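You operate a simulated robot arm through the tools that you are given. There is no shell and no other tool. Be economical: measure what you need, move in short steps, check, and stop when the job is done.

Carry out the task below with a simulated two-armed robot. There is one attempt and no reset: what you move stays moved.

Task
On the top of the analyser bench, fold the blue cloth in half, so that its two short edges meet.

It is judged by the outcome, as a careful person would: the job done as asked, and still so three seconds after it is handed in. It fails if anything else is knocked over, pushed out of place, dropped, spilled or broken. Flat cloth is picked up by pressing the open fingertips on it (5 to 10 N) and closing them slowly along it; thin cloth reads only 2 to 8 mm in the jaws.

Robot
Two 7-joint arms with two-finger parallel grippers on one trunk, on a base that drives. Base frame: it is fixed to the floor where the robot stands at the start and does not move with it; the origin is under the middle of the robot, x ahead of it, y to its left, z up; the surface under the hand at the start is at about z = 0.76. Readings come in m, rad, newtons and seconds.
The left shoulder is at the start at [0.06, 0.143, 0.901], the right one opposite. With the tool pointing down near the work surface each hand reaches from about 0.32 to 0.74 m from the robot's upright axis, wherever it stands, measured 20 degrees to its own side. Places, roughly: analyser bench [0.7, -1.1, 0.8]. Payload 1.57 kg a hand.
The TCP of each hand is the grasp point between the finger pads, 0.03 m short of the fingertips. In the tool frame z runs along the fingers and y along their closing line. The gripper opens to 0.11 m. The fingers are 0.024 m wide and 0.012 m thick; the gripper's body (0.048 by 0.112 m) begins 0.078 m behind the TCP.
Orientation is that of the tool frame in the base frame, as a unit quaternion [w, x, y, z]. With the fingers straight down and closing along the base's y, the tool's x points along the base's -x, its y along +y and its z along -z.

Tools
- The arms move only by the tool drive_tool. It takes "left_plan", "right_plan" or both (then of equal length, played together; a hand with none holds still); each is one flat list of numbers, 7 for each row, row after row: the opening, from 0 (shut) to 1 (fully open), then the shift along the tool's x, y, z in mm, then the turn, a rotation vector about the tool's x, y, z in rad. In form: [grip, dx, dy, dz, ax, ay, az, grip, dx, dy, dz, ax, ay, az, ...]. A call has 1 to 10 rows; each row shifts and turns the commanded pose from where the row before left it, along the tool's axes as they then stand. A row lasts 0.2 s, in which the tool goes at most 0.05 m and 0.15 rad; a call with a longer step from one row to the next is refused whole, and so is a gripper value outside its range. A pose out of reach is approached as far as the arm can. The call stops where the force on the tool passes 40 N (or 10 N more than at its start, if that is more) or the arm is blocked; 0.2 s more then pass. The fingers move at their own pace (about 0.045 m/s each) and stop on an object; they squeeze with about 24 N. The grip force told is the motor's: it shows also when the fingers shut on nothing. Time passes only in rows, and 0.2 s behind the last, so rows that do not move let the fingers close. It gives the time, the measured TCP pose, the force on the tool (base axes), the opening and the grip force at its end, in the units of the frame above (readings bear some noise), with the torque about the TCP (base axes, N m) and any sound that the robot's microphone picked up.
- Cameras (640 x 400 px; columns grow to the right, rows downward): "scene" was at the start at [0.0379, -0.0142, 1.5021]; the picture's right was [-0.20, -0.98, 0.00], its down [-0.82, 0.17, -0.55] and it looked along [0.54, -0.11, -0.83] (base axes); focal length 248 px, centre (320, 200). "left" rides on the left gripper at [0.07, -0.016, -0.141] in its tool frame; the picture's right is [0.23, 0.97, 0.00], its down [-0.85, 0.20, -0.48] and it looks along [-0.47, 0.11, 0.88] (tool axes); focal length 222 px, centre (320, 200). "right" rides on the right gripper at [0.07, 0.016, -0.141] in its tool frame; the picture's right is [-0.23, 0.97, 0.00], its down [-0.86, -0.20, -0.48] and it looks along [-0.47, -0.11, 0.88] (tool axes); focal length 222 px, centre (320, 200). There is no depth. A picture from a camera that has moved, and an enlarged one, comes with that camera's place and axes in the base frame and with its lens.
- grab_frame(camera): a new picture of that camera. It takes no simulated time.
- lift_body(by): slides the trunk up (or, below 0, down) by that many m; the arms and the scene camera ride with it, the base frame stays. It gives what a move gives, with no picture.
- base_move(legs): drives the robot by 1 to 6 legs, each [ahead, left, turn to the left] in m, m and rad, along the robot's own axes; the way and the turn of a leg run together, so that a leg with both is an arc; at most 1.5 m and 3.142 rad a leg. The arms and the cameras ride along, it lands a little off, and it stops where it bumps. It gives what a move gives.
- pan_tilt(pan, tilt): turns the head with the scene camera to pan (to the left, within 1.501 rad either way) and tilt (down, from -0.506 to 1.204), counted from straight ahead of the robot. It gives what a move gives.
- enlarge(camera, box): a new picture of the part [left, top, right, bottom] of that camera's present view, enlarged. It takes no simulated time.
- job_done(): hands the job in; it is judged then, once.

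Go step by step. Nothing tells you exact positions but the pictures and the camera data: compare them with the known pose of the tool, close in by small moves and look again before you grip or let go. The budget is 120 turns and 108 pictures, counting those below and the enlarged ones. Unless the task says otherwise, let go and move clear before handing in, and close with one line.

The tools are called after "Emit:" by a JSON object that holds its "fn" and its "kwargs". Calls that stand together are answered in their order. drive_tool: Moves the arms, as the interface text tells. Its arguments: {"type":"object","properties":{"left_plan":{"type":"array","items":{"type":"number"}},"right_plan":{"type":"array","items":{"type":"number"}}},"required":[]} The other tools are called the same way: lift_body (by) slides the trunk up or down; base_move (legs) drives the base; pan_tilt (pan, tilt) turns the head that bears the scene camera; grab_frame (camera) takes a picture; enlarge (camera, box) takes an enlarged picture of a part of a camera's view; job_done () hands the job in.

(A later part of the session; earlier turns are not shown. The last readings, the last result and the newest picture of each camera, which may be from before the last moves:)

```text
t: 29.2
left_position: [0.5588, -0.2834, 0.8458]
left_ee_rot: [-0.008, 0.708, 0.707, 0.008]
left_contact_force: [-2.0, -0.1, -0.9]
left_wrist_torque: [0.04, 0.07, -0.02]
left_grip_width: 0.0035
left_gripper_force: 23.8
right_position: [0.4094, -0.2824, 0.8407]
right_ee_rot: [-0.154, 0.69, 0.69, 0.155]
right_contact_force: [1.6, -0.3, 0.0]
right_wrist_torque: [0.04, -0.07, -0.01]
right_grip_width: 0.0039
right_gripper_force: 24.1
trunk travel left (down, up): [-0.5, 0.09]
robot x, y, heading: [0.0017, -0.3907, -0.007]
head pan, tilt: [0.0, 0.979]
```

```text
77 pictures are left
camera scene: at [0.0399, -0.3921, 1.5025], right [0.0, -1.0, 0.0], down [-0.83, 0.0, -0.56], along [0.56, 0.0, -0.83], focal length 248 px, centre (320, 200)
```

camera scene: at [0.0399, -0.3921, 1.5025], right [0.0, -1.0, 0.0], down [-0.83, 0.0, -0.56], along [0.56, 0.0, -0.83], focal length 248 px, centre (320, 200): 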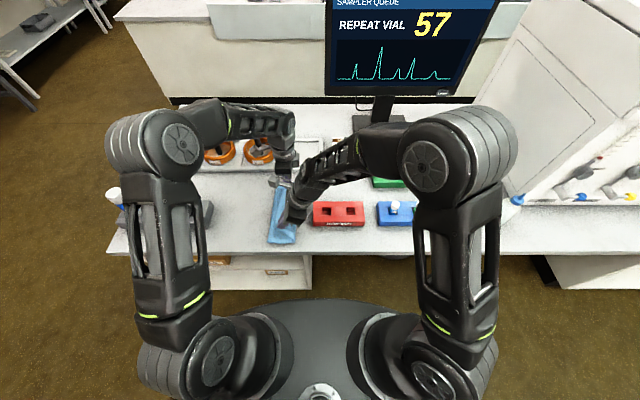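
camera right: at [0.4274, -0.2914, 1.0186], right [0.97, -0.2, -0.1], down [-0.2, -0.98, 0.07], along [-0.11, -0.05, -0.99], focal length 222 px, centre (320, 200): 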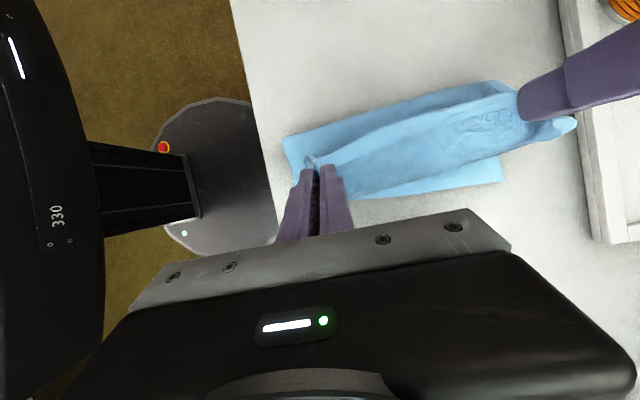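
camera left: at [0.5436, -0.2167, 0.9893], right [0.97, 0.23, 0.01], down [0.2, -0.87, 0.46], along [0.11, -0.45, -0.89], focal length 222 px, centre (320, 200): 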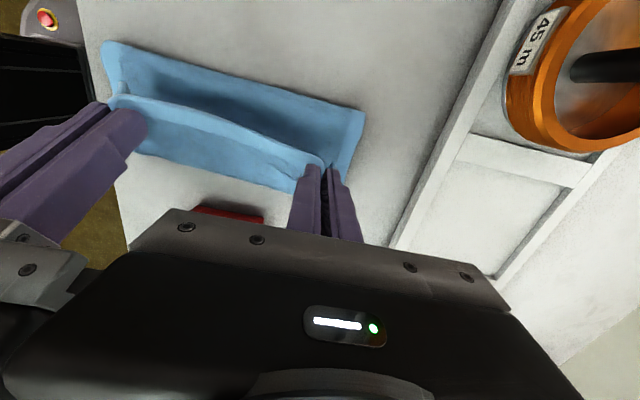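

Now the base stands so that both hands should manage the tilt. I tilt both (left more) to about 0.85 rad in place, before lowering.

Emit:
{"fn": "drive_tool", "kwargs": {"left_plan": [0, -4, 0, 0, 0, 0.14, 0, 0, -4, 0, -0.5, 0, 0.14, 0, 0, -4, 0, -1, 0, 0.14, 0, 0, -3.8, 0, -1.6, 0, 0.14, 0, 0, -3.5, 0, -2.2, 0, 0.14, 0, 0, -3, 0, -2.6, 0, 0.14, 0], "right_plan": [0, -1.6, 0, -1.1, 0, 0.069, 0, 0, -1.6, 0, -1.1, 0, 0.069, 0, 0, -1.6, 0, -1.1, 0, 0.069, 0, 0, -1.6, 0, -1.1, 0, 0.069, 0, 0, -1.6, 0, -1.1, 0, 0.069, 0, 0, -1.6, 0, -1.1, 0, 0.069, 0]}}

Emit:
{"fn": "grab_frame", "kwargs": {"camera": "left"}}

Emit:
{"fn": "grab_frame", "kwargs": {"camera": "right"}}

Emit:
{"fn": "grab_frame", "kwargs": {"camera": "scene"}}

```text
t: 30.6
left_position: [0.5587, -0.309, 0.8462]
left_ee_rot: [-0.294, 0.643, 0.642, 0.296]
left_contact_force: [-1.9, -0.2, 0.0]
left_wrist_torque: [-0.04, 0.06, 0.04]
left_grip_width: 0.0032
left_gripper_force: 23.7
right_position: [0.4089, -0.293, 0.8407]
right_ee_rot: [-0.292, 0.644, 0.644, 0.293]
right_contact_force: [1.0, 0.0, 0.4]
right_wrist_torque: [-0.04, 0.03, -0.04]
right_grip_width: 0.0039
right_gripper_force: 24.1
trunk travel left (down, up): [-0.5, 0.09]
robot x, y, heading: [-0.0001, -0.3891, -0.004]
head pan, tilt: [0.0, 0.979]
```

```text
76 pictures are left
camera left: at [0.5428, -0.3708, 0.9911], right [0.97, 0.15, 0.17], down [0.2, -0.92, -0.34], along [0.11, 0.36, -0.93], focal length 222 px, centre (320, 200)
```

left: 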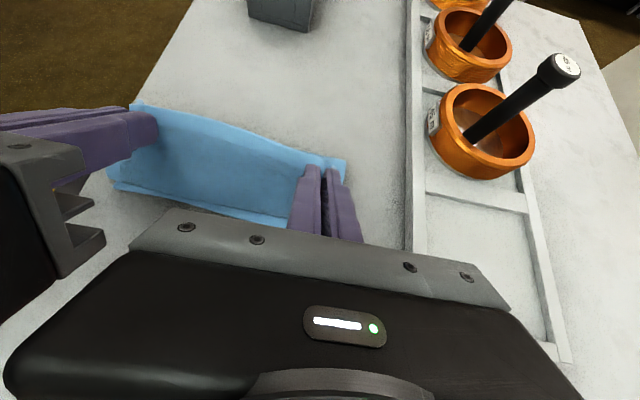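

```text
75 pictures are left
camera right: at [0.427, -0.3534, 0.9867], right [0.97, -0.15, -0.17], down [-0.2, -0.92, -0.33], along [-0.11, 0.35, -0.93], focal length 222 px, centre (320, 200)
```

right: 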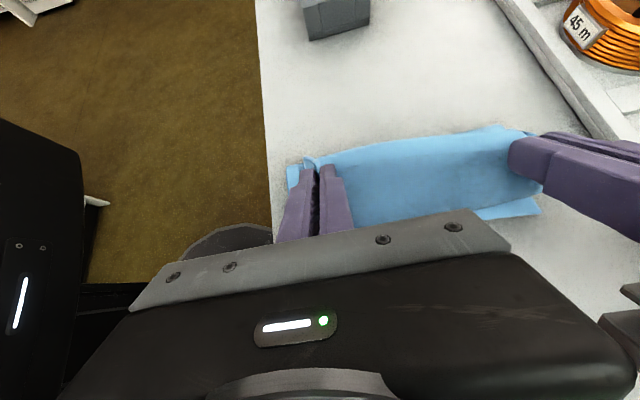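

```text
74 pictures are left
camera scene: at [0.0396, -0.3922, 1.5025], right [0.0, -1.0, 0.0], down [-0.83, 0.0, -0.56], along [0.56, 0.0, -0.83], focal length 248 px, centre (320, 200)
```

scene: 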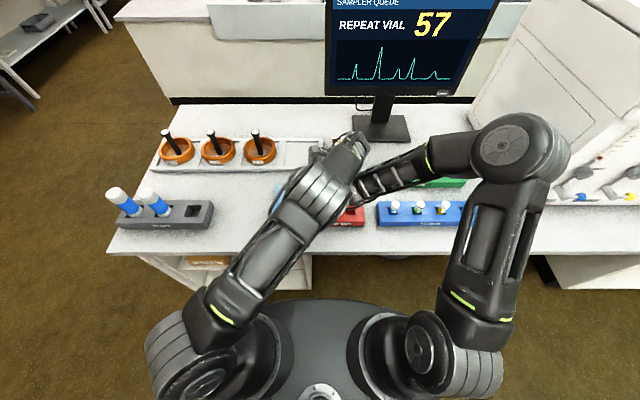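

Both hands are tilted about 0.86 rad and the flap now lies turned over toward the right edge. I lower both onto the target.

Emit:
{"fn": "drive_tool", "kwargs": {"left_plan": [0, -12.5, 0, 3.9, 0, 0, 0, 0, -12.5, 0, 3.9, 0, 0, 0, 0, -12.5, 0, 3.9, 0, 0, 0, 0, -12.5, 0, 3.9, 0, 0, 0, 0, 0, 0, 0, 0, 0, 0], "right_plan": [0, -13, -0.5, 1.4, 0, 0, 0, 0, -13, 0, 1.4, 0, 0, 0, 0, -13, 0, 1.4, 0, 0, 0, 0, -13, 0, 1.4, 0, 0, 0, 0, 0, 0, 0, 0, 0, 0]}}

Emit:
{"fn": "grab_frame", "kwargs": {"camera": "left"}}

Emit:
{"fn": "grab_frame", "kwargs": {"camera": "right"}}

Emit:
{"fn": "enlarge", "kwargs": {"camera": "scene", "box": [220, 120, 420, 245]}}

```text
t: 31.9
left_position: [0.5589, -0.3271, 0.7984]
left_ee_rot: [-0.295, 0.642, 0.642, 0.296]
left_contact_force: [-1.6, 0.7, 3.5]
left_wrist_torque: [0.08, 0.06, 0.09]
left_grip_width: 0.0033
left_gripper_force: 23.7
right_position: [0.4085, -0.3228, 0.7972]
right_ee_rot: [-0.292, 0.644, 0.644, 0.292]
right_contact_force: [1.9, 1.0, 3.1]
right_wrist_torque: [0.06, -0.03, -0.02]
right_grip_width: 0.0039
right_gripper_force: 23.9
trunk travel left (down, up): [-0.5, 0.09]
robot x, y, heading: [-0.0042, -0.3921, 0.003]
head pan, tilt: [0.0, 0.979]
```

```text
73 pictures are left
camera left: at [0.5433, -0.3891, 0.9427], right [0.97, 0.15, 0.17], down [0.2, -0.92, -0.34], along [0.11, 0.36, -0.93], focal length 222 px, centre (320, 200)
```

left: 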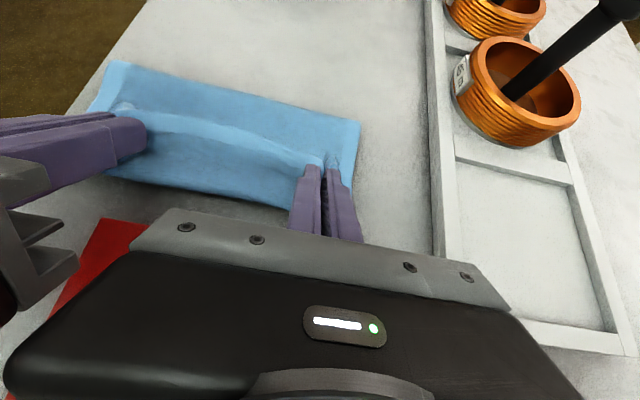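

```text
72 pictures are left
camera right: at [0.4261, -0.3821, 0.9438], right [0.97, -0.15, -0.17], down [-0.2, -0.92, -0.33], along [-0.11, 0.35, -0.93], focal length 222 px, centre (320, 200)
```

right: 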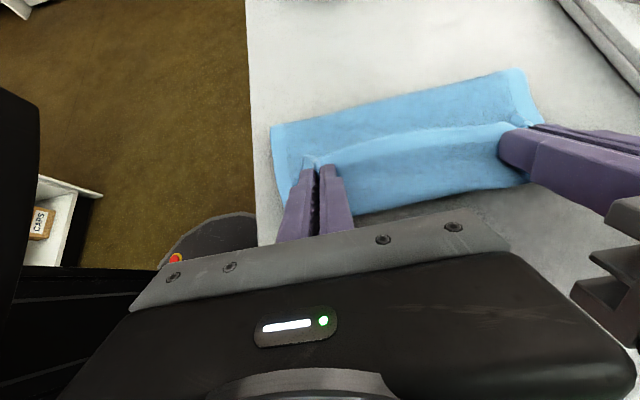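

```text
3.20 times, centred on (320, 182) of scene
camera zoom: at [0.0395, -0.3904, 1.5026], right [0.0, -1.0, 0.0], down [-0.83, 0.0, -0.56], along [0.56, 0.0, -0.83], focal length 795 px, centre (320, 256)
```

zoom: 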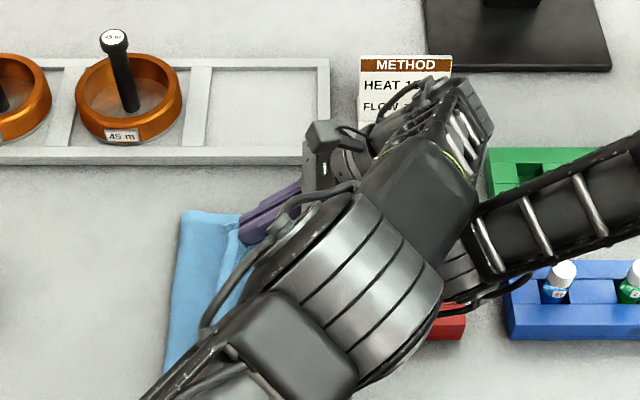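

The flap lies on target but the pinched rim still points up. I tilt both a bit further, slightly raised to clear the red rack, so that the rim falls outward on release.

Emit:
{"fn": "drive_tool", "kwargs": {"left_plan": [0, 2.2, 0, -6.6, 0, 0.145, 0, 0, 2.2, 0, -6.6, 0, 0.145, 0, 0, 0, 0, 0, 0, 0, 0], "right_plan": [0, 3.2, 0, -5.5, 0, 0.145, 0, 0, 3.2, 0, -5.5, 0, 0.145, 0, 0, 0, 0, 0, 0, 0, 0]}}

Emit:
{"fn": "grab_frame", "kwargs": {"camera": "left"}}

Emit:
{"fn": "grab_frame", "kwargs": {"camera": "right"}}

```text
t: 32.3
left_position: [0.5162, -0.3222, 0.7961]
left_ee_rot: [-0.321, 0.627, 0.628, 0.33]
left_contact_force: [-0.2, -0.7, 5.8]
left_wrist_torque: [0.01, 0.07, 0.05]
left_grip_width: 0.0035
left_gripper_force: 23.9
left hand out of reach, approached as far as the arm can: row 1, 2
right_position: [0.4009, -0.3235, 0.8033]
right_ee_rot: [-0.354, 0.614, 0.617, 0.342]
right_contact_force: [0.1, -0.5, -0.9]
right_wrist_torque: [0.01, 0.0, -0.04]
right_grip_width: 0.0037
right_gripper_force: 24.0
trunk travel left (down, up): [-0.5, 0.09]
robot x, y, heading: [0.0035, -0.3896, -0.003]
head pan, tilt: [0.0, 0.979]
stopped in row 2 (left hand): the force on the tool passed its limit at 45 N (the readings are from after the stop); the commanded pose is now the measured one
```

```text
70 pictures are left
camera left: at [0.4987, -0.3971, 0.9337], right [0.97, 0.12, 0.2], down [0.2, -0.88, -0.42], along [0.12, 0.45, -0.89], focal length 222 px, centre (320, 200)
```

left: 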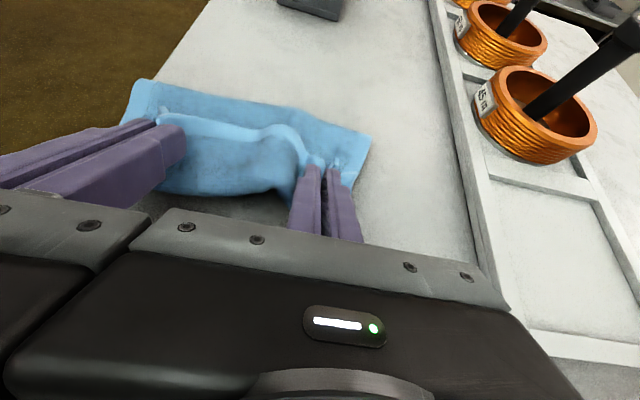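

```text
69 pictures are left
camera right: at [0.4212, -0.4067, 0.9362], right [0.97, -0.1, -0.21], down [-0.19, -0.85, -0.48], along [-0.13, 0.51, -0.85], focal length 222 px, centre (320, 200)
```

right: 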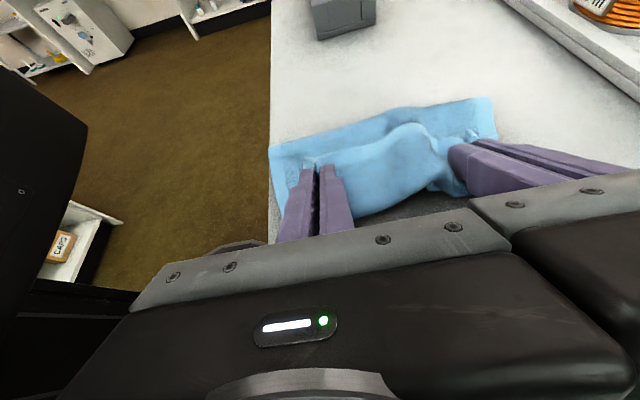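

The left arm reached its limit and slid inward toward the right hand, bunching the rim. I back it off the tilt and move it back out along x to its corner.

Emit:
{"fn": "drive_tool", "kwargs": {"left_plan": [0, 3, 12, -2, 0, -0.06, 0, 0, 2, 15, -1, 0, -0.05, 0, 0, 0, 15, 0, 0, 0, 0, 0, 0, 0, 0, 0, 0, 0]}}

Emit:
{"fn": "grab_frame", "kwargs": {"camera": "left"}}

Emit:
{"fn": "grab_frame", "kwargs": {"camera": "right"}}

```text
t: 33.3
left_position: [0.5573, -0.3222, 0.8013]
left_ee_rot: [-0.287, 0.646, 0.643, 0.295]
left_contact_force: [-8.3, -0.2, 1.0]
left_wrist_torque: [0.03, 0.21, 0.2]
left_grip_width: 0.0035
left_gripper_force: 24.7
right_position: [0.4005, -0.3239, 0.8043]
right_ee_rot: [-0.353, 0.614, 0.618, 0.343]
right_contact_force: [8.2, 0.3, 0.0]
right_wrist_torque: [-0.07, -0.17, -0.21]
right_grip_width: 0.0037
right_gripper_force: 24.4
trunk travel left (down, up): [-0.5, 0.09]
robot x, y, heading: [0.0006, -0.3924, 0.001]
head pan, tilt: [0.0, 0.979]
```

```text
68 pictures are left
camera left: at [0.5396, -0.3814, 0.9472], right [0.97, 0.14, 0.18], down [0.2, -0.93, -0.32], along [0.12, 0.35, -0.93], focal length 222 px, centre (320, 200)
```

left: 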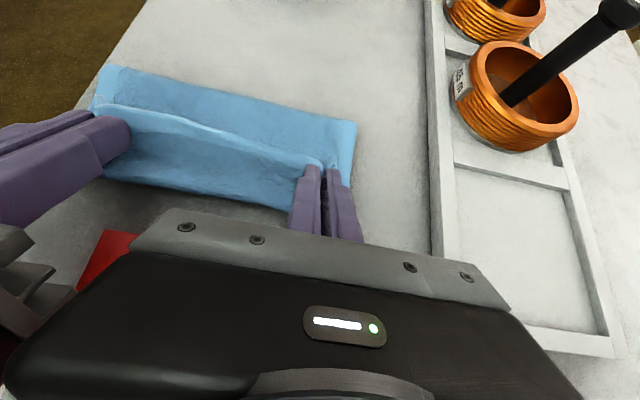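

```text
67 pictures are left
camera right: at [0.4215, -0.408, 0.9366], right [0.97, -0.11, -0.2], down [-0.2, -0.85, -0.48], along [-0.12, 0.51, -0.85], focal length 222 px, centre (320, 200)
```

right: 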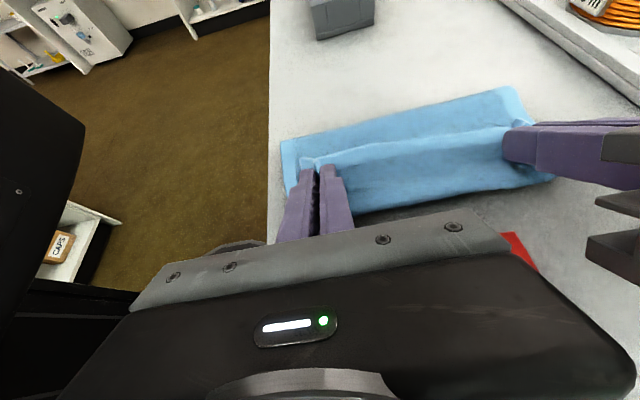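

The shape is restored, only a little taut. I ease the right hand in by 5 mm, then open both slowly.

Emit:
{"fn": "drive_tool", "kwargs": {"left_plan": [0, -1, 0, 0, 0, 0, 0, 0, 0, 0, 0, 0, 0, 0, 0.05, 0, 0, 0, 0, 0, 0, 0.1, 0, 0, 0, 0, 0, 0, 0.15, 0, 0, 0, 0, 0, 0, 0.2, 0, 0, 0, 0, 0, 0, 0.2, 0, 0, 0, 0, 0, 0], "right_plan": [0, -2, 6, 0, 0, 0, 0, 0, 0, 0, 0, 0, 0, 0, 0.05, 0, 0, 0, 0, 0, 0, 0.1, 0, 0, 0, 0, 0, 0, 0.15, 0, 0, 0, 0, 0, 0, 0.2, 0, 0, 0, 0, 0, 0, 0.2, 0, 0, 0, 0, 0, 0]}}

Emit:
{"fn": "grab_frame", "kwargs": {"camera": "left"}}

Emit:
{"fn": "grab_frame", "kwargs": {"camera": "right"}}

```text
t: 34.9
left_position: [0.5577, -0.3227, 0.8015]
left_ee_rot: [-0.286, 0.645, 0.644, 0.295]
left_contact_force: [0.1, -0.4, 0.9]
left_wrist_torque: [0.04, -0.01, -0.01]
left_grip_width: 0.0214
left_gripper_force: 0.1
right_position: [0.4069, -0.3238, 0.802]
right_ee_rot: [-0.353, 0.614, 0.618, 0.342]
right_contact_force: [-0.2, 0.0, -0.7]
right_wrist_torque: [-0.02, -0.01, -0.02]
right_grip_width: 0.0221
right_gripper_force: 0.0
trunk travel left (down, up): [-0.5, 0.09]
robot x, y, heading: [0.0023, -0.3896, 0.001]
head pan, tilt: [0.0, 0.979]
```

```text
66 pictures are left
camera left: at [0.5399, -0.3823, 0.9465], right [0.97, 0.14, 0.18], down [0.2, -0.93, -0.32], along [0.12, 0.35, -0.93], focal length 222 px, centre (320, 200)
```

left: 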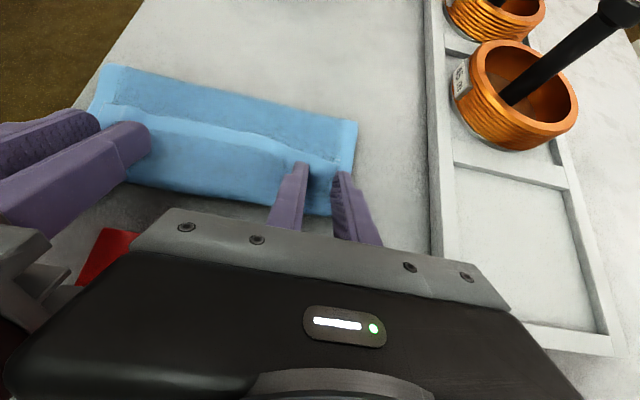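

```text
65 pictures are left
camera right: at [0.4265, -0.4088, 0.9347], right [0.97, -0.11, -0.21], down [-0.19, -0.85, -0.48], along [-0.12, 0.51, -0.85], focal length 222 px, centre (320, 200)
```

right: 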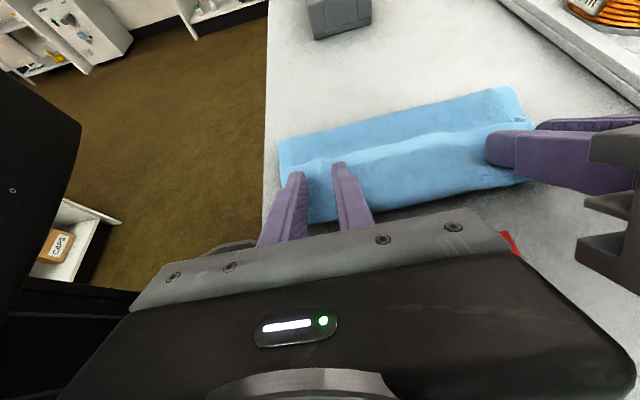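

Both released. I back the hands out along their fingers and upward to see the result.

Emit:
{"fn": "drive_tool", "kwargs": {"left_plan": [0.2, 0, 0, -15, 0, 0, 0, 0.2, 0, 0, -25, 0, 0, 0, 0.2, 10, 0, -25, 0, 0, 0, 0.2, 30, 0, -20, 0, -0.1, 0, 0.2, 30, 0, -20, 0, -0.1, 0, 0.2, 30, 0, -20, 0, -0.1, 0, 0.2, 30, 0, -20, 0, -0.1, 0], "right_plan": [0.2, 0, 0, -15, 0, 0, 0, 0.2, 0, 0, -25, 0, 0, 0, 0.2, 10, 0, -25, 0, 0, 0, 0.2, 25, 0, -20, 0, 0, 0, 0.2, 25, 0, -20, 0, 0, 0, 0.2, 20, 0, -20, 0, 0, 0, 0.2, 0, 0, -20, 0, 0, 0]}}

Emit:
{"fn": "grab_frame", "kwargs": {"camera": "left"}}

Emit:
{"fn": "grab_frame", "kwargs": {"camera": "right"}}

Emit:
{"fn": "grab_frame", "kwargs": {"camera": "scene"}}

```text
t: 36.5
left_position: [0.556, -0.2975, 0.9561]
left_ee_rot: [-0.152, 0.691, 0.688, 0.161]
left_contact_force: [0.2, -1.0, 0.1]
left_wrist_torque: [0.0, -0.03, -0.03]
left_grip_width: 0.0221
left_gripper_force: 0.1
left hand out of reach, approached as far as the arm can: row 2, 3
right_position: [0.4098, -0.406, 0.9469]
right_ee_rot: [-0.354, 0.614, 0.617, 0.342]
right_contact_force: [0.5, 0.1, -0.1]
right_wrist_torque: [0.01, 0.0, -0.01]
right_grip_width: 0.0218
right_gripper_force: 0.0
trunk travel left (down, up): [-0.5, 0.09]
robot x, y, heading: [-0.0005, -0.39, -0.002]
head pan, tilt: [0.0, 0.979]
```

```text
64 pictures are left
camera left: at [0.5383, -0.2956, 1.1144], right [0.97, 0.2, 0.11], down [0.19, -0.98, 0.07], along [0.12, -0.04, -0.99], focal length 222 px, centre (320, 200)
```

left: 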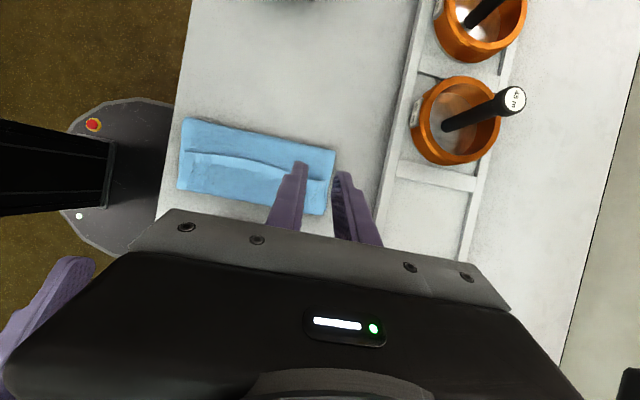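

```text
63 pictures are left
camera right: at [0.429, -0.4905, 1.0787], right [0.97, -0.11, -0.21], down [-0.19, -0.85, -0.48], along [-0.12, 0.51, -0.85], focal length 222 px, centre (320, 200)
```

right: 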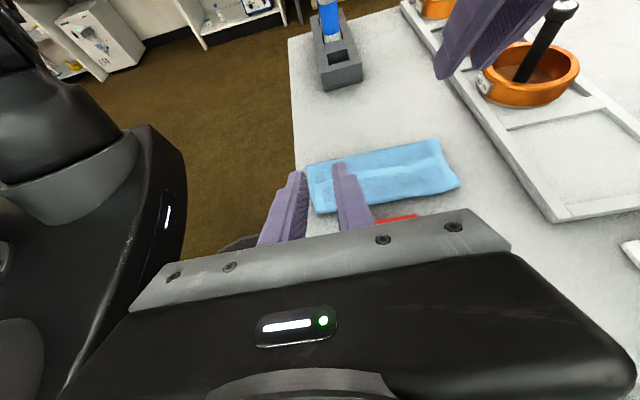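

```text
62 pictures are left
camera scene: at [0.0395, -0.3898, 1.5024], right [0.0, -1.0, 0.0], down [-0.83, 0.0, -0.56], along [0.56, 0.0, -0.83], focal length 248 px, centre (320, 200)
```

scene: 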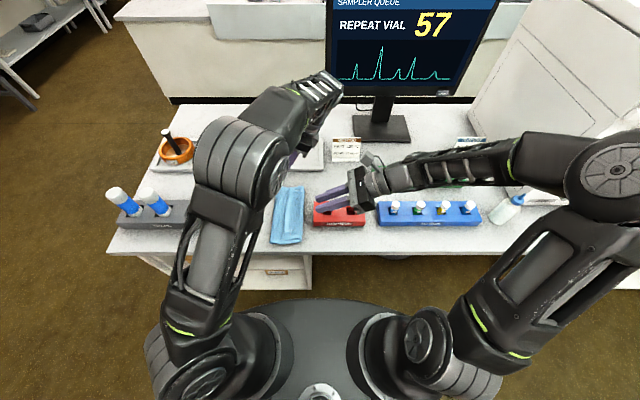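

The cloth is folded, but a line on top suggests the rim is curled back. I zoom in to check.

Emit:
{"fn": "enlarge", "kwargs": {"camera": "left", "box": [160, 100, 352, 220]}}

Emit:
{"fn": "enlarge", "kwargs": {"camera": "scene", "box": [248, 175, 328, 255]}}

Emit:
{"fn": "enlarge", "kwargs": {"camera": "right", "box": [290, 120, 482, 240]}}

```text
3.33 times, centred on (256, 160) of left
camera zoom: at [0.5383, -0.2956, 1.1144], right [0.97, 0.2, 0.11], down [0.19, -0.98, 0.07], along [0.12, -0.04, -0.99], focal length 740 px, centre (533, 333)
```

zoom: 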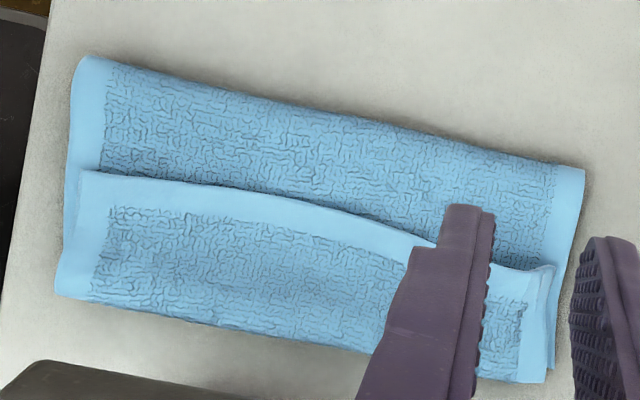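

```text
5.00 times, centred on (288, 215) of scene
camera zoom: at [0.0395, -0.3898, 1.5024], right [0.0, -1.0, 0.0], down [-0.83, 0.0, -0.56], along [0.56, 0.0, -0.83], focal length 1242 px, centre (480, 125)
```

zoom: 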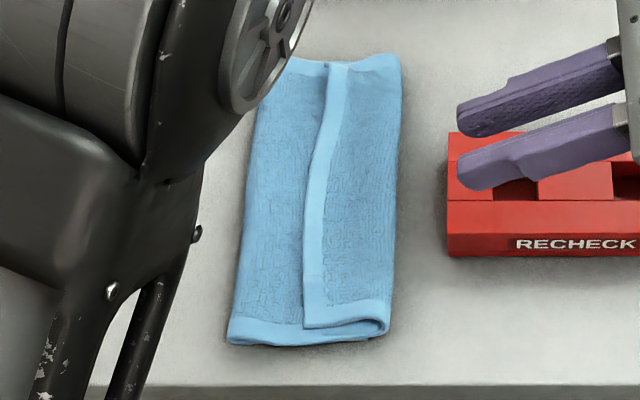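

```text
3.33 times, centred on (386, 180) of right
camera zoom: at [0.429, -0.4905, 1.0787], right [0.97, -0.11, -0.21], down [-0.19, -0.85, -0.48], along [-0.12, 0.51, -0.85], focal length 740 px, centre (100, 267)
```

zoom: 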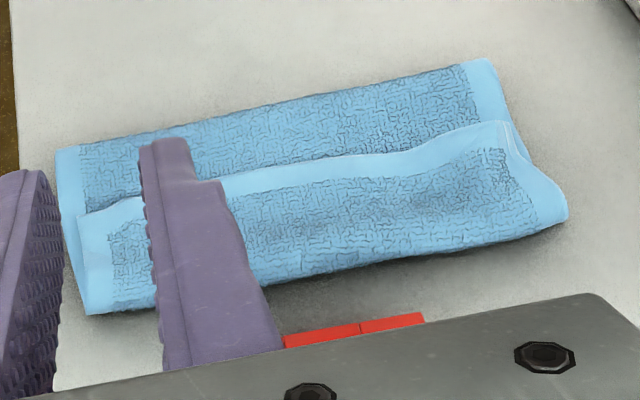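

The rim (about 5.5 cm) curled back on top because the cloth wrapped around the tilted fingertips, and the fold line sits at y≈-0.23 instead of -0.195. I'll re-grip that free edge at its ends with the hands tilted the other way, so they can turn through the fold fully. First I turn both hands at height.

Emit:
{"fn": "drive_tool", "kwargs": {"left_plan": [0.27, 0, 0, 0, 0, -0.136, 0, 0.27, 0, 0, 0, 0, -0.136, 0, 0.27, 0, 0, 0, 0, -0.136, 0, 0.27, 0, 0, 0, 0, -0.136, 0, 0.27, 0, 0, 0, 0, -0.136, 0, 0.27, 0, 0, 0, 0, -0.136, 0, 0.27, 0, 0, 0, 0, -0.136, 0, 0.27, 0, 0, 0, 0, 0, 0, 0.27, 0, 0, 0, 0, 0, 0, 0.27, 0, 0, 0, 0, 0, 0], "right_plan": [0.27, 0, 0, 0, 0, -0.15, 0, 0.27, 0, 0, 0, 0, -0.15, 0, 0.27, 0, 0, 0, 0, -0.15, 0, 0.27, 0, 0, 0, 0, -0.15, 0, 0.27, 0, 0, 0, 0, -0.15, 0, 0.27, 0, 0, 0, 0, -0.15, 0, 0.27, 0, 0, 0, 0, -0.15, 0, 0.27, 0, 0, 0, 0, -0.15, 0, 0.27, 0, 0, 0, 0, -0.15, 0, 0.27, 0, 0, 0, 0, -0.15, 0]}}

Emit:
{"fn": "grab_frame", "kwargs": {"camera": "left"}}

Emit:
{"fn": "grab_frame", "kwargs": {"camera": "scene"}}

```text
t: 38.7
left_position: [0.5556, -0.2969, 0.9554]
left_ee_rot: [0.179, 0.688, 0.682, -0.174]
left_contact_force: [0.6, 1.3, -0.6]
left_wrist_torque: [-0.03, 0.02, 0.02]
left_grip_width: 0.03
left_gripper_force: 0.1
right_position: [0.4085, -0.4065, 0.9456]
right_ee_rot: [0.164, 0.682, 0.692, -0.169]
right_contact_force: [-0.5, -0.4, -0.5]
right_wrist_torque: [-0.01, 0.0, -0.03]
right_grip_width: 0.0297
right_gripper_force: 0.1
trunk travel left (down, up): [-0.5, 0.09]
robot x, y, heading: [0.0009, -0.3897, -0.007]
head pan, tilt: [0.0, 0.979]
```

```text
58 pictures are left
camera left: at [0.54, -0.168, 1.046], right [0.98, 0.19, -0.1], down [0.19, -0.52, 0.83], along [0.11, -0.83, -0.54], focal length 222 px, centre (320, 200)
```

left: 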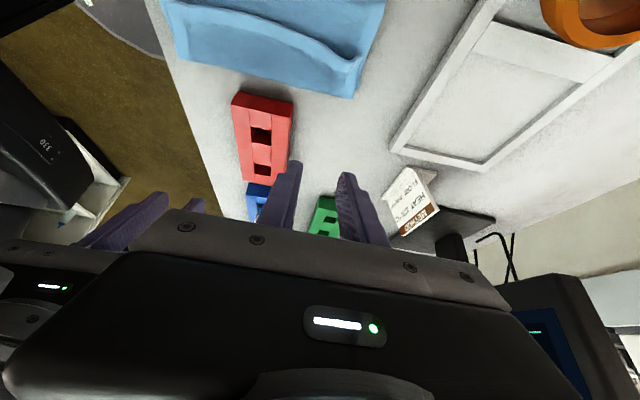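

```text
57 pictures are left
camera scene: at [0.04, -0.3898, 1.5025], right [0.0, -1.0, 0.0], down [-0.83, 0.0, -0.56], along [0.56, 0.0, -0.83], focal length 248 px, centre (320, 200)
```

scene: 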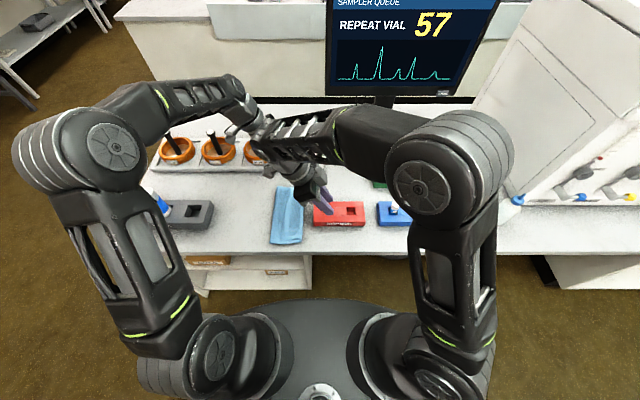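

Both hands are tilted about -0.5 rad. I now bring them over the ends of the curled edge (y≈-0.278).

Emit:
{"fn": "drive_tool", "kwargs": {"left_plan": [0.27, 12.3, -1.2, 15, 0, 0, 0, 0.27, 12.3, -1.2, 15, 0, 0, 0, 0.27, 12.3, -1.2, 15, 0, 0, 0, 0.27, 12.3, -1.2, 15, 0, 0, 0, 0.27, 12.3, -1.2, 15, 0, 0, 0], "right_plan": [0.27, 30.5, -0.5, 2.9, 0, 0, 0, 0.27, 30.5, -0.5, 2.9, 0, 0, 0, 0.27, 30.5, -0.5, 2.9, 0, 0, 0, 0.27, 30.5, -0.5, 2.9, 0, 0, 0, 0.27, 30.5, -0.5, 2.9, 0, 0, 0]}}

Emit:
{"fn": "grab_frame", "kwargs": {"camera": "left"}}

Emit:
{"fn": "grab_frame", "kwargs": {"camera": "right"}}

```text
t: 39.9
left_position: [0.5525, -0.2789, 0.8611]
left_ee_rot: [0.18, 0.688, 0.681, -0.173]
left_contact_force: [-1.0, -0.1, -0.2]
left_wrist_torque: [-0.01, -0.01, -0.01]
left_grip_width: 0.0296
left_gripper_force: 0.1
right_position: [0.404, -0.2772, 0.8638]
right_ee_rot: [0.162, 0.683, 0.692, -0.168]
right_contact_force: [-0.1, 0.7, -0.4]
right_wrist_torque: [-0.04, -0.01, -0.02]
right_grip_width: 0.0297
right_gripper_force: 0.0
trunk travel left (down, up): [-0.5, 0.09]
robot x, y, heading: [-0.0013, -0.3918, -0.004]
head pan, tilt: [0.0, 0.979]
```

```text
56 pictures are left
camera left: at [0.5363, -0.1504, 0.9506], right [0.98, 0.19, -0.1], down [0.19, -0.52, 0.83], along [0.11, -0.83, -0.54], focal length 222 px, centre (320, 200)
```

left: 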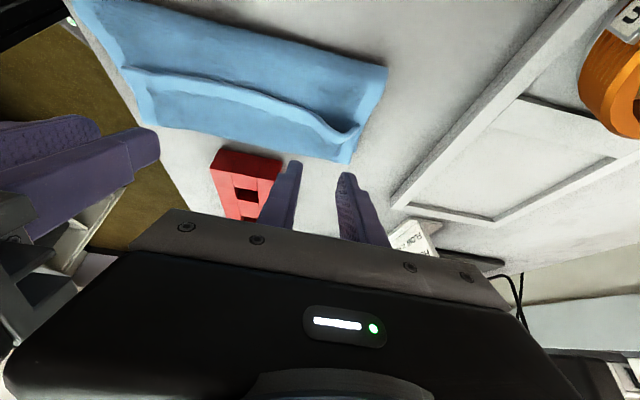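

```text
55 pictures are left
camera right: at [0.4206, -0.1501, 0.9576], right [0.98, -0.19, 0.09], down [-0.18, -0.55, 0.82], along [-0.11, -0.82, -0.57], focal length 222 px, centre (320, 200)
```

right: 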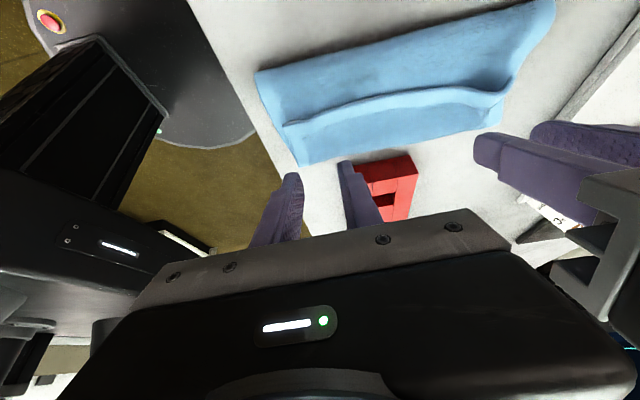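

The lip of the curled edge is at about y -0.276 (near end) and -0.285 (far end). I lower to just above it with small corrections.

Emit:
{"fn": "drive_tool", "kwargs": {"left_plan": [0.27, 6.4, -1, 16.6, 0, 0, 0, 0.27, 6.4, -1, 16.6, 0, 0, 0, 0.27, 6.4, -1, 16.6, 0, 0, 0, 0.27, 0, 0, 0, 0, 0, 0], "right_plan": [0.27, 9, 1, 16.4, 0, 0, 0, 0.27, 9, 1, 16.4, 0, 0, 0, 0.27, 9, 1, 16.4, 0, 0, 0, 0.27, 0, 0, 0, 0, 0, 0]}}

Emit:
{"fn": "enlarge", "kwargs": {"camera": "left", "box": [160, 60, 480, 260]}}

Emit:
{"fn": "enlarge", "kwargs": {"camera": "right", "box": [160, 60, 480, 260]}}

```text
t: 40.9
left_position: [0.5468, -0.2869, 0.808]
left_ee_rot: [0.179, 0.689, 0.681, -0.173]
left_contact_force: [-0.3, 0.2, -0.4]
left_wrist_torque: [-0.02, 0.02, -0.04]
left_grip_width: 0.0301
left_gripper_force: 0.0
right_position: [0.4064, -0.2758, 0.8058]
right_ee_rot: [0.163, 0.683, 0.692, -0.168]
right_contact_force: [0.0, -0.4, 0.0]
right_wrist_torque: [-0.03, -0.03, 0.0]
right_grip_width: 0.0297
right_gripper_force: 0.0
trunk travel left (down, up): [-0.5, 0.09]
robot x, y, heading: [-0.001, -0.3914, -0.004]
head pan, tilt: [0.0, 0.979]
```

```text
2.00 times, centred on (320, 160) of left
camera zoom: at [0.5322, -0.1578, 0.8981], right [0.98, 0.19, -0.1], down [0.19, -0.52, 0.83], along [0.11, -0.83, -0.54], focal length 444 px, centre (320, 280)
```

zoom: 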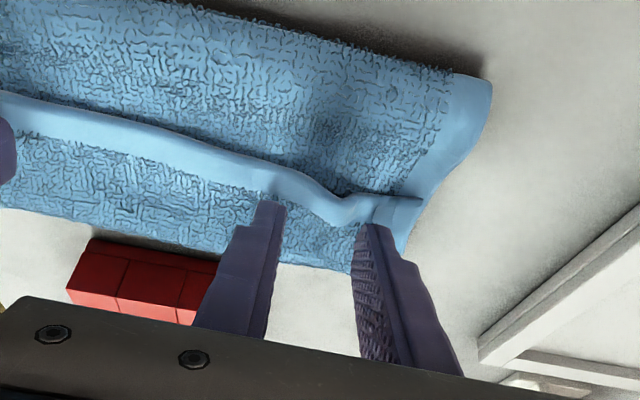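

```text
2.00 times, centred on (320, 160) of right
camera zoom: at [0.4233, -0.1488, 0.9013], right [0.98, -0.19, 0.09], down [-0.18, -0.55, 0.82], along [-0.1, -0.81, -0.57], focal length 444 px, centre (320, 280)
```

zoom: 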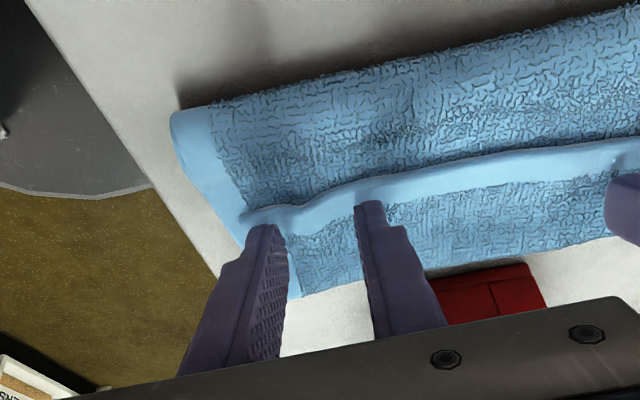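

Both pairs of fingertips sit just inside the lip. I lower to light contact.

Emit:
{"fn": "drive_tool", "kwargs": {"left_plan": [0.27, 2.4, 0, 4.4, 0, 0, 0, 0.27, 0, 0, 0, 0, 0, 0], "right_plan": [0.27, 1.4, 0, 2.6, 0, 0, 0, 0.27, 0, 0, 0, 0, 0, 0]}}

```text
t: 41.5
left_position: [0.5499, -0.2879, 0.8022]
left_ee_rot: [0.18, 0.687, 0.682, -0.173]
left_contact_force: [-0.2, -0.8, 1.3]
left_wrist_torque: [-0.01, 0.0, 0.01]
left_grip_width: 0.0294
left_gripper_force: 0.0
right_position: [0.4056, -0.2761, 0.8034]
right_ee_rot: [0.162, 0.683, 0.692, -0.168]
right_contact_force: [-0.8, 0.1, 0.6]
right_wrist_torque: [0.0, -0.03, 0.04]
right_grip_width: 0.0297
right_gripper_force: 0.0
trunk travel left (down, up): [-0.5, 0.09]
robot x, y, heading: [0.0038, -0.3903, -0.002]
head pan, tilt: [0.0, 0.979]
```

Emit:
{"fn": "drive_tool", "kwargs": {"left_plan": [0.27, 1, 0, 1.8, 0, 0, 0, 0.27, 0, 0, 0, 0, 0, 0], "right_plan": [0.27, 1.4, 0, 2.6, 0, 0, 0, 0.27, 0, 0, 0, 0, 0, 0]}}

```text
t: 42.1
left_position: [0.5485, -0.288, 0.8005]
left_ee_rot: [0.18, 0.687, 0.682, -0.174]
left_contact_force: [0.1, -0.1, 2.3]
left_wrist_torque: [-0.02, 0.06, -0.03]
left_grip_width: 0.0297
left_gripper_force: 0.1
right_position: [0.4051, -0.2754, 0.8023]
right_ee_rot: [0.163, 0.683, 0.692, -0.167]
right_contact_force: [-0.1, -0.2, 2.1]
right_wrist_torque: [-0.04, 0.01, 0.03]
right_grip_width: 0.0296
right_gripper_force: 0.0
trunk travel left (down, up): [-0.5, 0.09]
robot x, y, heading: [-0.0, -0.3884, 0.0]
head pan, tilt: [0.0, 0.979]
```

Light contact of about 2 N on each; I press a further couple of millimetres toward 6–8 N.

Emit:
{"fn": "drive_tool", "kwargs": {"left_plan": [0.27, 1, 0, 1.8, 0, 0, 0, 0.27, 0, 0, 0, 0, 0, 0], "right_plan": [0.27, 1, 0, 1.8, 0, 0, 0, 0.27, 0, 0, 0, 0, 0, 0]}}

Emit:
{"fn": "enlarge", "kwargs": {"camera": "left", "box": [160, 60, 480, 260]}}

```text
t: 42.7
left_position: [0.5487, -0.287, 0.8007]
left_ee_rot: [0.181, 0.688, 0.681, -0.174]
left_contact_force: [-0.9, 0.6, 6.1]
left_wrist_torque: [0.01, 0.03, 0.02]
left_grip_width: 0.03
left_gripper_force: 0.0
right_position: [0.4055, -0.2765, 0.8002]
right_ee_rot: [0.163, 0.683, 0.692, -0.167]
right_contact_force: [-0.7, -1.5, 6.2]
right_wrist_torque: [-0.01, -0.02, -0.01]
right_grip_width: 0.0298
right_gripper_force: 0.1
trunk travel left (down, up): [-0.5, 0.09]
robot x, y, heading: [0.002, -0.3901, -0.004]
head pan, tilt: [0.0, 0.979]
```

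```text
2.00 times, centred on (320, 160) of left
camera zoom: at [0.5322, -0.1581, 0.8901], right [0.98, 0.19, -0.1], down [0.19, -0.52, 0.83], along [0.11, -0.83, -0.54], focal length 444 px, centre (320, 280)
```

zoom: 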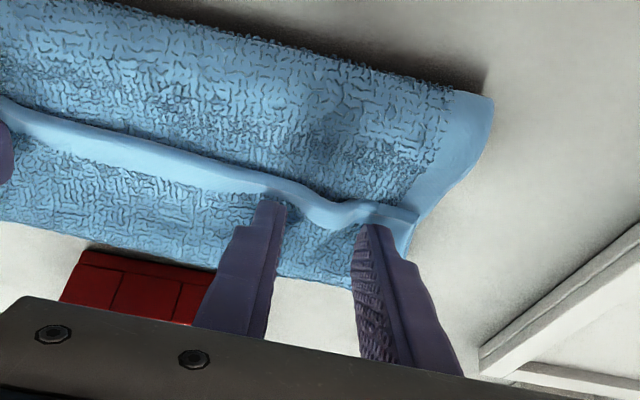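

Contact is about 6 N at both hands. I close slowly.

Emit:
{"fn": "drive_tool", "kwargs": {"left_plan": [0.25, 0, 0, 0, 0, 0, 0, 0.23, 0, 0, 0, 0, 0, 0, 0.21, 0, 0, 0, 0, 0, 0, 0.19, 0, 0, 0, 0, 0, 0, 0.17, 0, 0, 0, 0, 0, 0, 0.15, 0, 0, 0, 0, 0, 0, 0.13, 0, 0, 0, 0, 0, 0, 0.11, 0, 0, 0, 0, 0, 0], "right_plan": [0.25, 0, 0, 0, 0, 0, 0, 0.23, 0, 0, 0, 0, 0, 0, 0.21, 0, 0, 0, 0, 0, 0, 0.19, 0, 0, 0, 0, 0, 0, 0.17, 0, 0, 0, 0, 0, 0, 0.15, 0, 0, 0, 0, 0, 0, 0.13, 0, 0, 0, 0, 0, 0, 0.11, 0, 0, 0, 0, 0, 0]}}

Emit:
{"fn": "enlarge", "kwargs": {"camera": "left", "box": [160, 60, 480, 260]}}

Emit:
{"fn": "enlarge", "kwargs": {"camera": "right", "box": [160, 60, 480, 260]}}

```text
t: 44.5
left_position: [0.5476, -0.2877, 0.7993]
left_ee_rot: [0.18, 0.688, 0.681, -0.173]
left_contact_force: [-1.8, -0.8, 7.0]
left_wrist_torque: [0.0, 0.1, -0.02]
left_grip_width: 0.0138
left_gripper_force: 2.9
right_position: [0.4059, -0.2761, 0.8001]
right_ee_rot: [0.162, 0.683, 0.692, -0.167]
right_contact_force: [2.8, 0.1, 8.2]
right_wrist_torque: [-0.04, -0.09, -0.01]
right_grip_width: 0.0127
right_gripper_force: 0.1
trunk travel left (down, up): [-0.5, 0.09]
robot x, y, heading: [-0.0001, -0.3923, -0.006]
head pan, tilt: [0.0, 0.979]
```

```text
2.00 times, centred on (320, 160) of left
camera zoom: at [0.532, -0.1581, 0.8898], right [0.98, 0.19, -0.1], down [0.19, -0.52, 0.83], along [0.11, -0.83, -0.54], focal length 444 px, centre (320, 280)
```

zoom: 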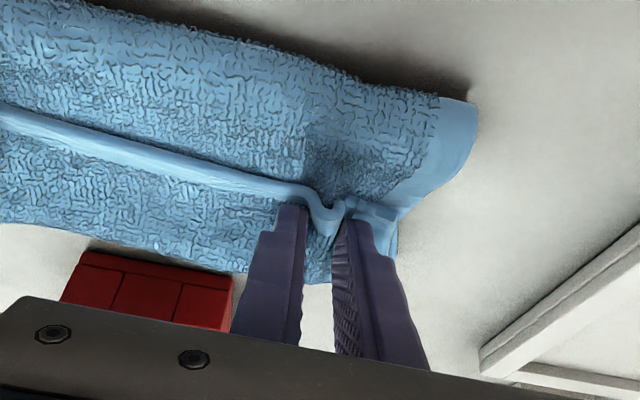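

```text
2.00 times, centred on (320, 160) of right
camera zoom: at [0.4231, -0.1487, 0.8941], right [0.98, -0.19, 0.09], down [-0.18, -0.55, 0.82], along [-0.1, -0.81, -0.57], focal length 444 px, centre (320, 280)
```

zoom: 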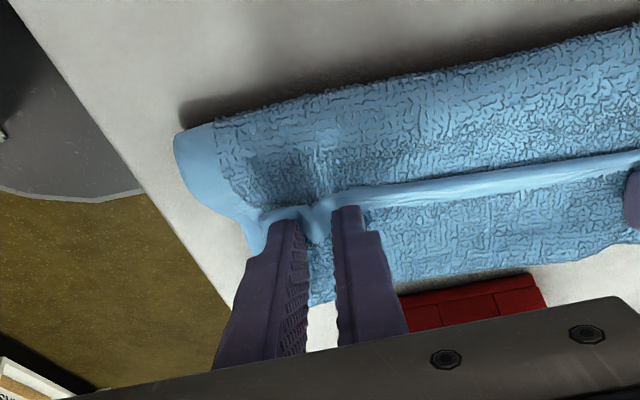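

Ridges form right at the lip in both hands, without disturbing the layers underneath much. I finish closing.

Emit:
{"fn": "drive_tool", "kwargs": {"left_plan": [0.09, 0, 0, 0, 0, 0, 0, 0.07, 0, 0, 0, 0, 0, 0, 0.05, 0, 0, 0, 0, 0, 0, 0.03, 0, 0, 0, 0, 0, 0, 0.01, 0, 0, 0, 0, 0, 0, 0, 0, 0, 0, 0, 0, 0, 0, 0, 0, 0, 0, 0, 0], "right_plan": [0.09, 0, 0, 0, 0, 0, 0, 0.07, 0, 0, 0, 0, 0, 0, 0.05, 0, 0, 0, 0, 0, 0, 0.03, 0, 0, 0, 0, 0, 0, 0.01, 0, 0, 0, 0, 0, 0, 0, 0, 0, 0, 0, 0, 0, 0, 0, 0, 0, 0, 0, 0]}}

Emit:
{"fn": "enlarge", "kwargs": {"camera": "left", "box": [160, 60, 480, 260]}}

Emit:
{"fn": "enlarge", "kwargs": {"camera": "right", "box": [160, 60, 480, 260]}}

```text
t: 46.1
left_position: [0.5475, -0.2885, 0.8011]
left_ee_rot: [0.18, 0.688, 0.681, -0.174]
left_contact_force: [-10.6, 0.9, 9.0]
left_wrist_torque: [-0.03, 0.33, 0.02]
left_grip_width: 0.0068
left_gripper_force: 23.6
right_position: [0.4064, -0.2765, 0.7994]
right_ee_rot: [0.162, 0.682, 0.693, -0.167]
right_contact_force: [12.4, -0.3, 6.5]
right_wrist_torque: [-0.02, -0.37, 0.1]
right_grip_width: 0.0039
right_gripper_force: 24.3
trunk travel left (down, up): [-0.5, 0.09]
robot x, y, heading: [0.0034, -0.3926, -0.004]
head pan, tilt: [0.0, 0.979]
```

```text
2.00 times, centred on (320, 160) of left
camera zoom: at [0.5318, -0.1582, 0.8896], right [0.98, 0.19, -0.1], down [0.19, -0.52, 0.83], along [0.11, -0.83, -0.54], focal length 444 px, centre (320, 280)
```

zoom: 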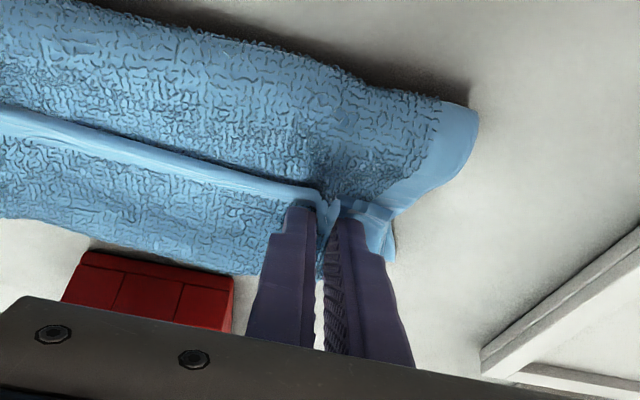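

```text
2.00 times, centred on (320, 160) of right
camera zoom: at [0.4235, -0.1487, 0.8943], right [0.98, -0.19, 0.09], down [-0.19, -0.55, 0.82], along [-0.1, -0.81, -0.57], focal length 444 px, centre (320, 280)
```

zoom: 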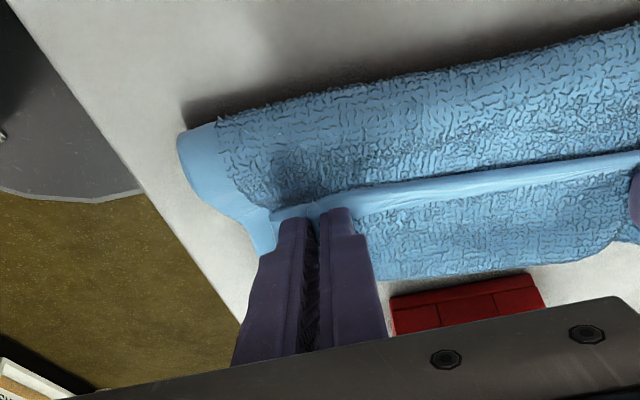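

Right reads 3.9 mm, left 6.8 mm, so the left may hold more than one layer. I lift gently and look.

Emit:
{"fn": "drive_tool", "kwargs": {"left_plan": [0, -0.6, -1, -16.8, 0, 0, 0, 0, -0.6, -1, -16.8, 0, 0, 0, 0, -0.6, 0, -16.8, 0, 0, 0, 0, -0.6, 0, -16.8, 0, 0, 0], "right_plan": [0, -0.6, 1, -16.8, 0, 0, 0, 0, -0.6, 1, -16.8, 0, 0, 0, 0, -0.6, 0, -16.8, 0, 0, 0, 0, -0.6, 0, -16.8, 0, 0, 0]}}

Emit:
{"fn": "grab_frame", "kwargs": {"camera": "left"}}

Emit:
{"fn": "grab_frame", "kwargs": {"camera": "right"}}

```text
t: 47.1
left_position: [0.5458, -0.2554, 0.859]
left_ee_rot: [0.18, 0.687, 0.682, -0.172]
left_contact_force: [-5.3, -0.8, 0.8]
left_wrist_torque: [-0.03, 0.1, 0.02]
left_grip_width: 0.0063
left_gripper_force: 24.2
right_position: [0.4076, -0.2459, 0.8607]
right_ee_rot: [0.163, 0.682, 0.693, -0.166]
right_contact_force: [5.0, -0.1, 0.6]
right_wrist_torque: [0.0, -0.17, 0.07]
right_grip_width: 0.004
right_gripper_force: 23.6
trunk travel left (down, up): [-0.5, 0.09]
robot x, y, heading: [0.0008, -0.3903, 0.001]
head pan, tilt: [0.0, 0.979]
```

```text
47 pictures are left
camera left: at [0.5298, -0.1268, 0.9487], right [0.98, 0.19, -0.1], down [0.19, -0.52, 0.83], along [0.11, -0.83, -0.54], focal length 222 px, centre (320, 200)
```

left: 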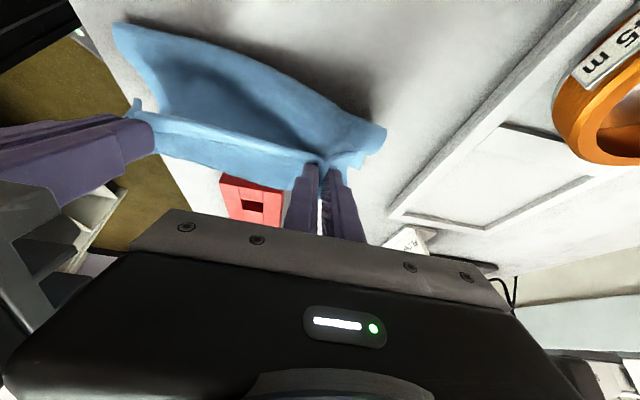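

```text
46 pictures are left
camera right: at [0.4251, -0.1197, 0.9553], right [0.98, -0.19, 0.09], down [-0.18, -0.55, 0.82], along [-0.1, -0.81, -0.57], focal length 222 px, centre (320, 200)
```

right: 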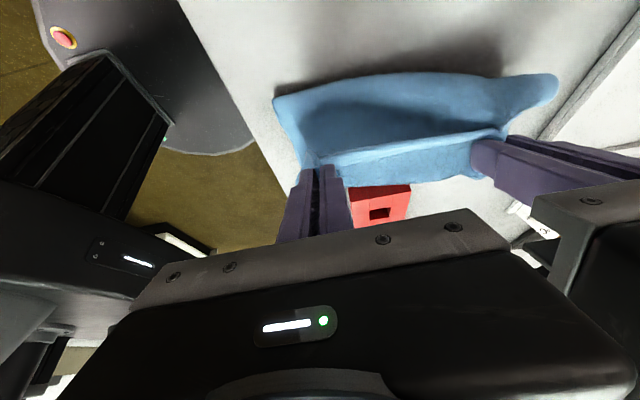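

It looks like the left hand holds the layer beneath as well. I zoom in to be sure.

Emit:
{"fn": "enlarge", "kwargs": {"camera": "left", "box": [240, 60, 432, 180]}}

Emit:
{"fn": "enlarge", "kwargs": {"camera": "right", "box": [250, 80, 442, 200]}}

```text
3.33 times, centred on (336, 120) of left
camera zoom: at [0.5298, -0.1268, 0.9487], right [0.98, 0.19, -0.1], down [0.19, -0.52, 0.83], along [0.11, -0.83, -0.54], focal length 740 px, centre (267, 467)
```

zoom: 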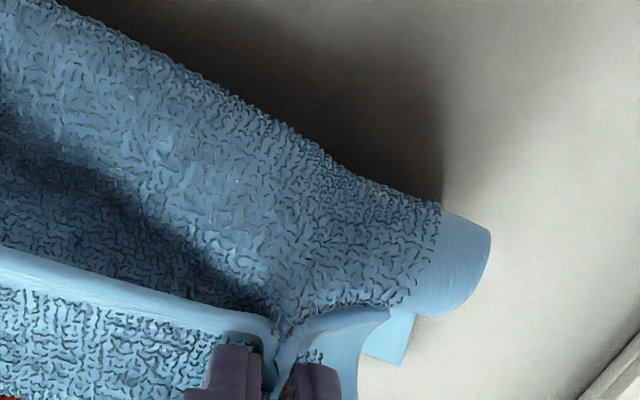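

```text
3.33 times, centred on (346, 140) of right
camera zoom: at [0.4251, -0.1197, 0.9553], right [0.98, -0.19, 0.09], down [-0.18, -0.55, 0.82], along [-0.1, -0.81, -0.57], focal length 740 px, centre (233, 400)
```

zoom: 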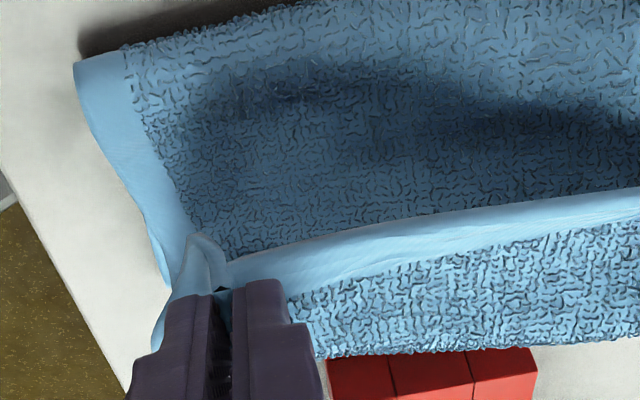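

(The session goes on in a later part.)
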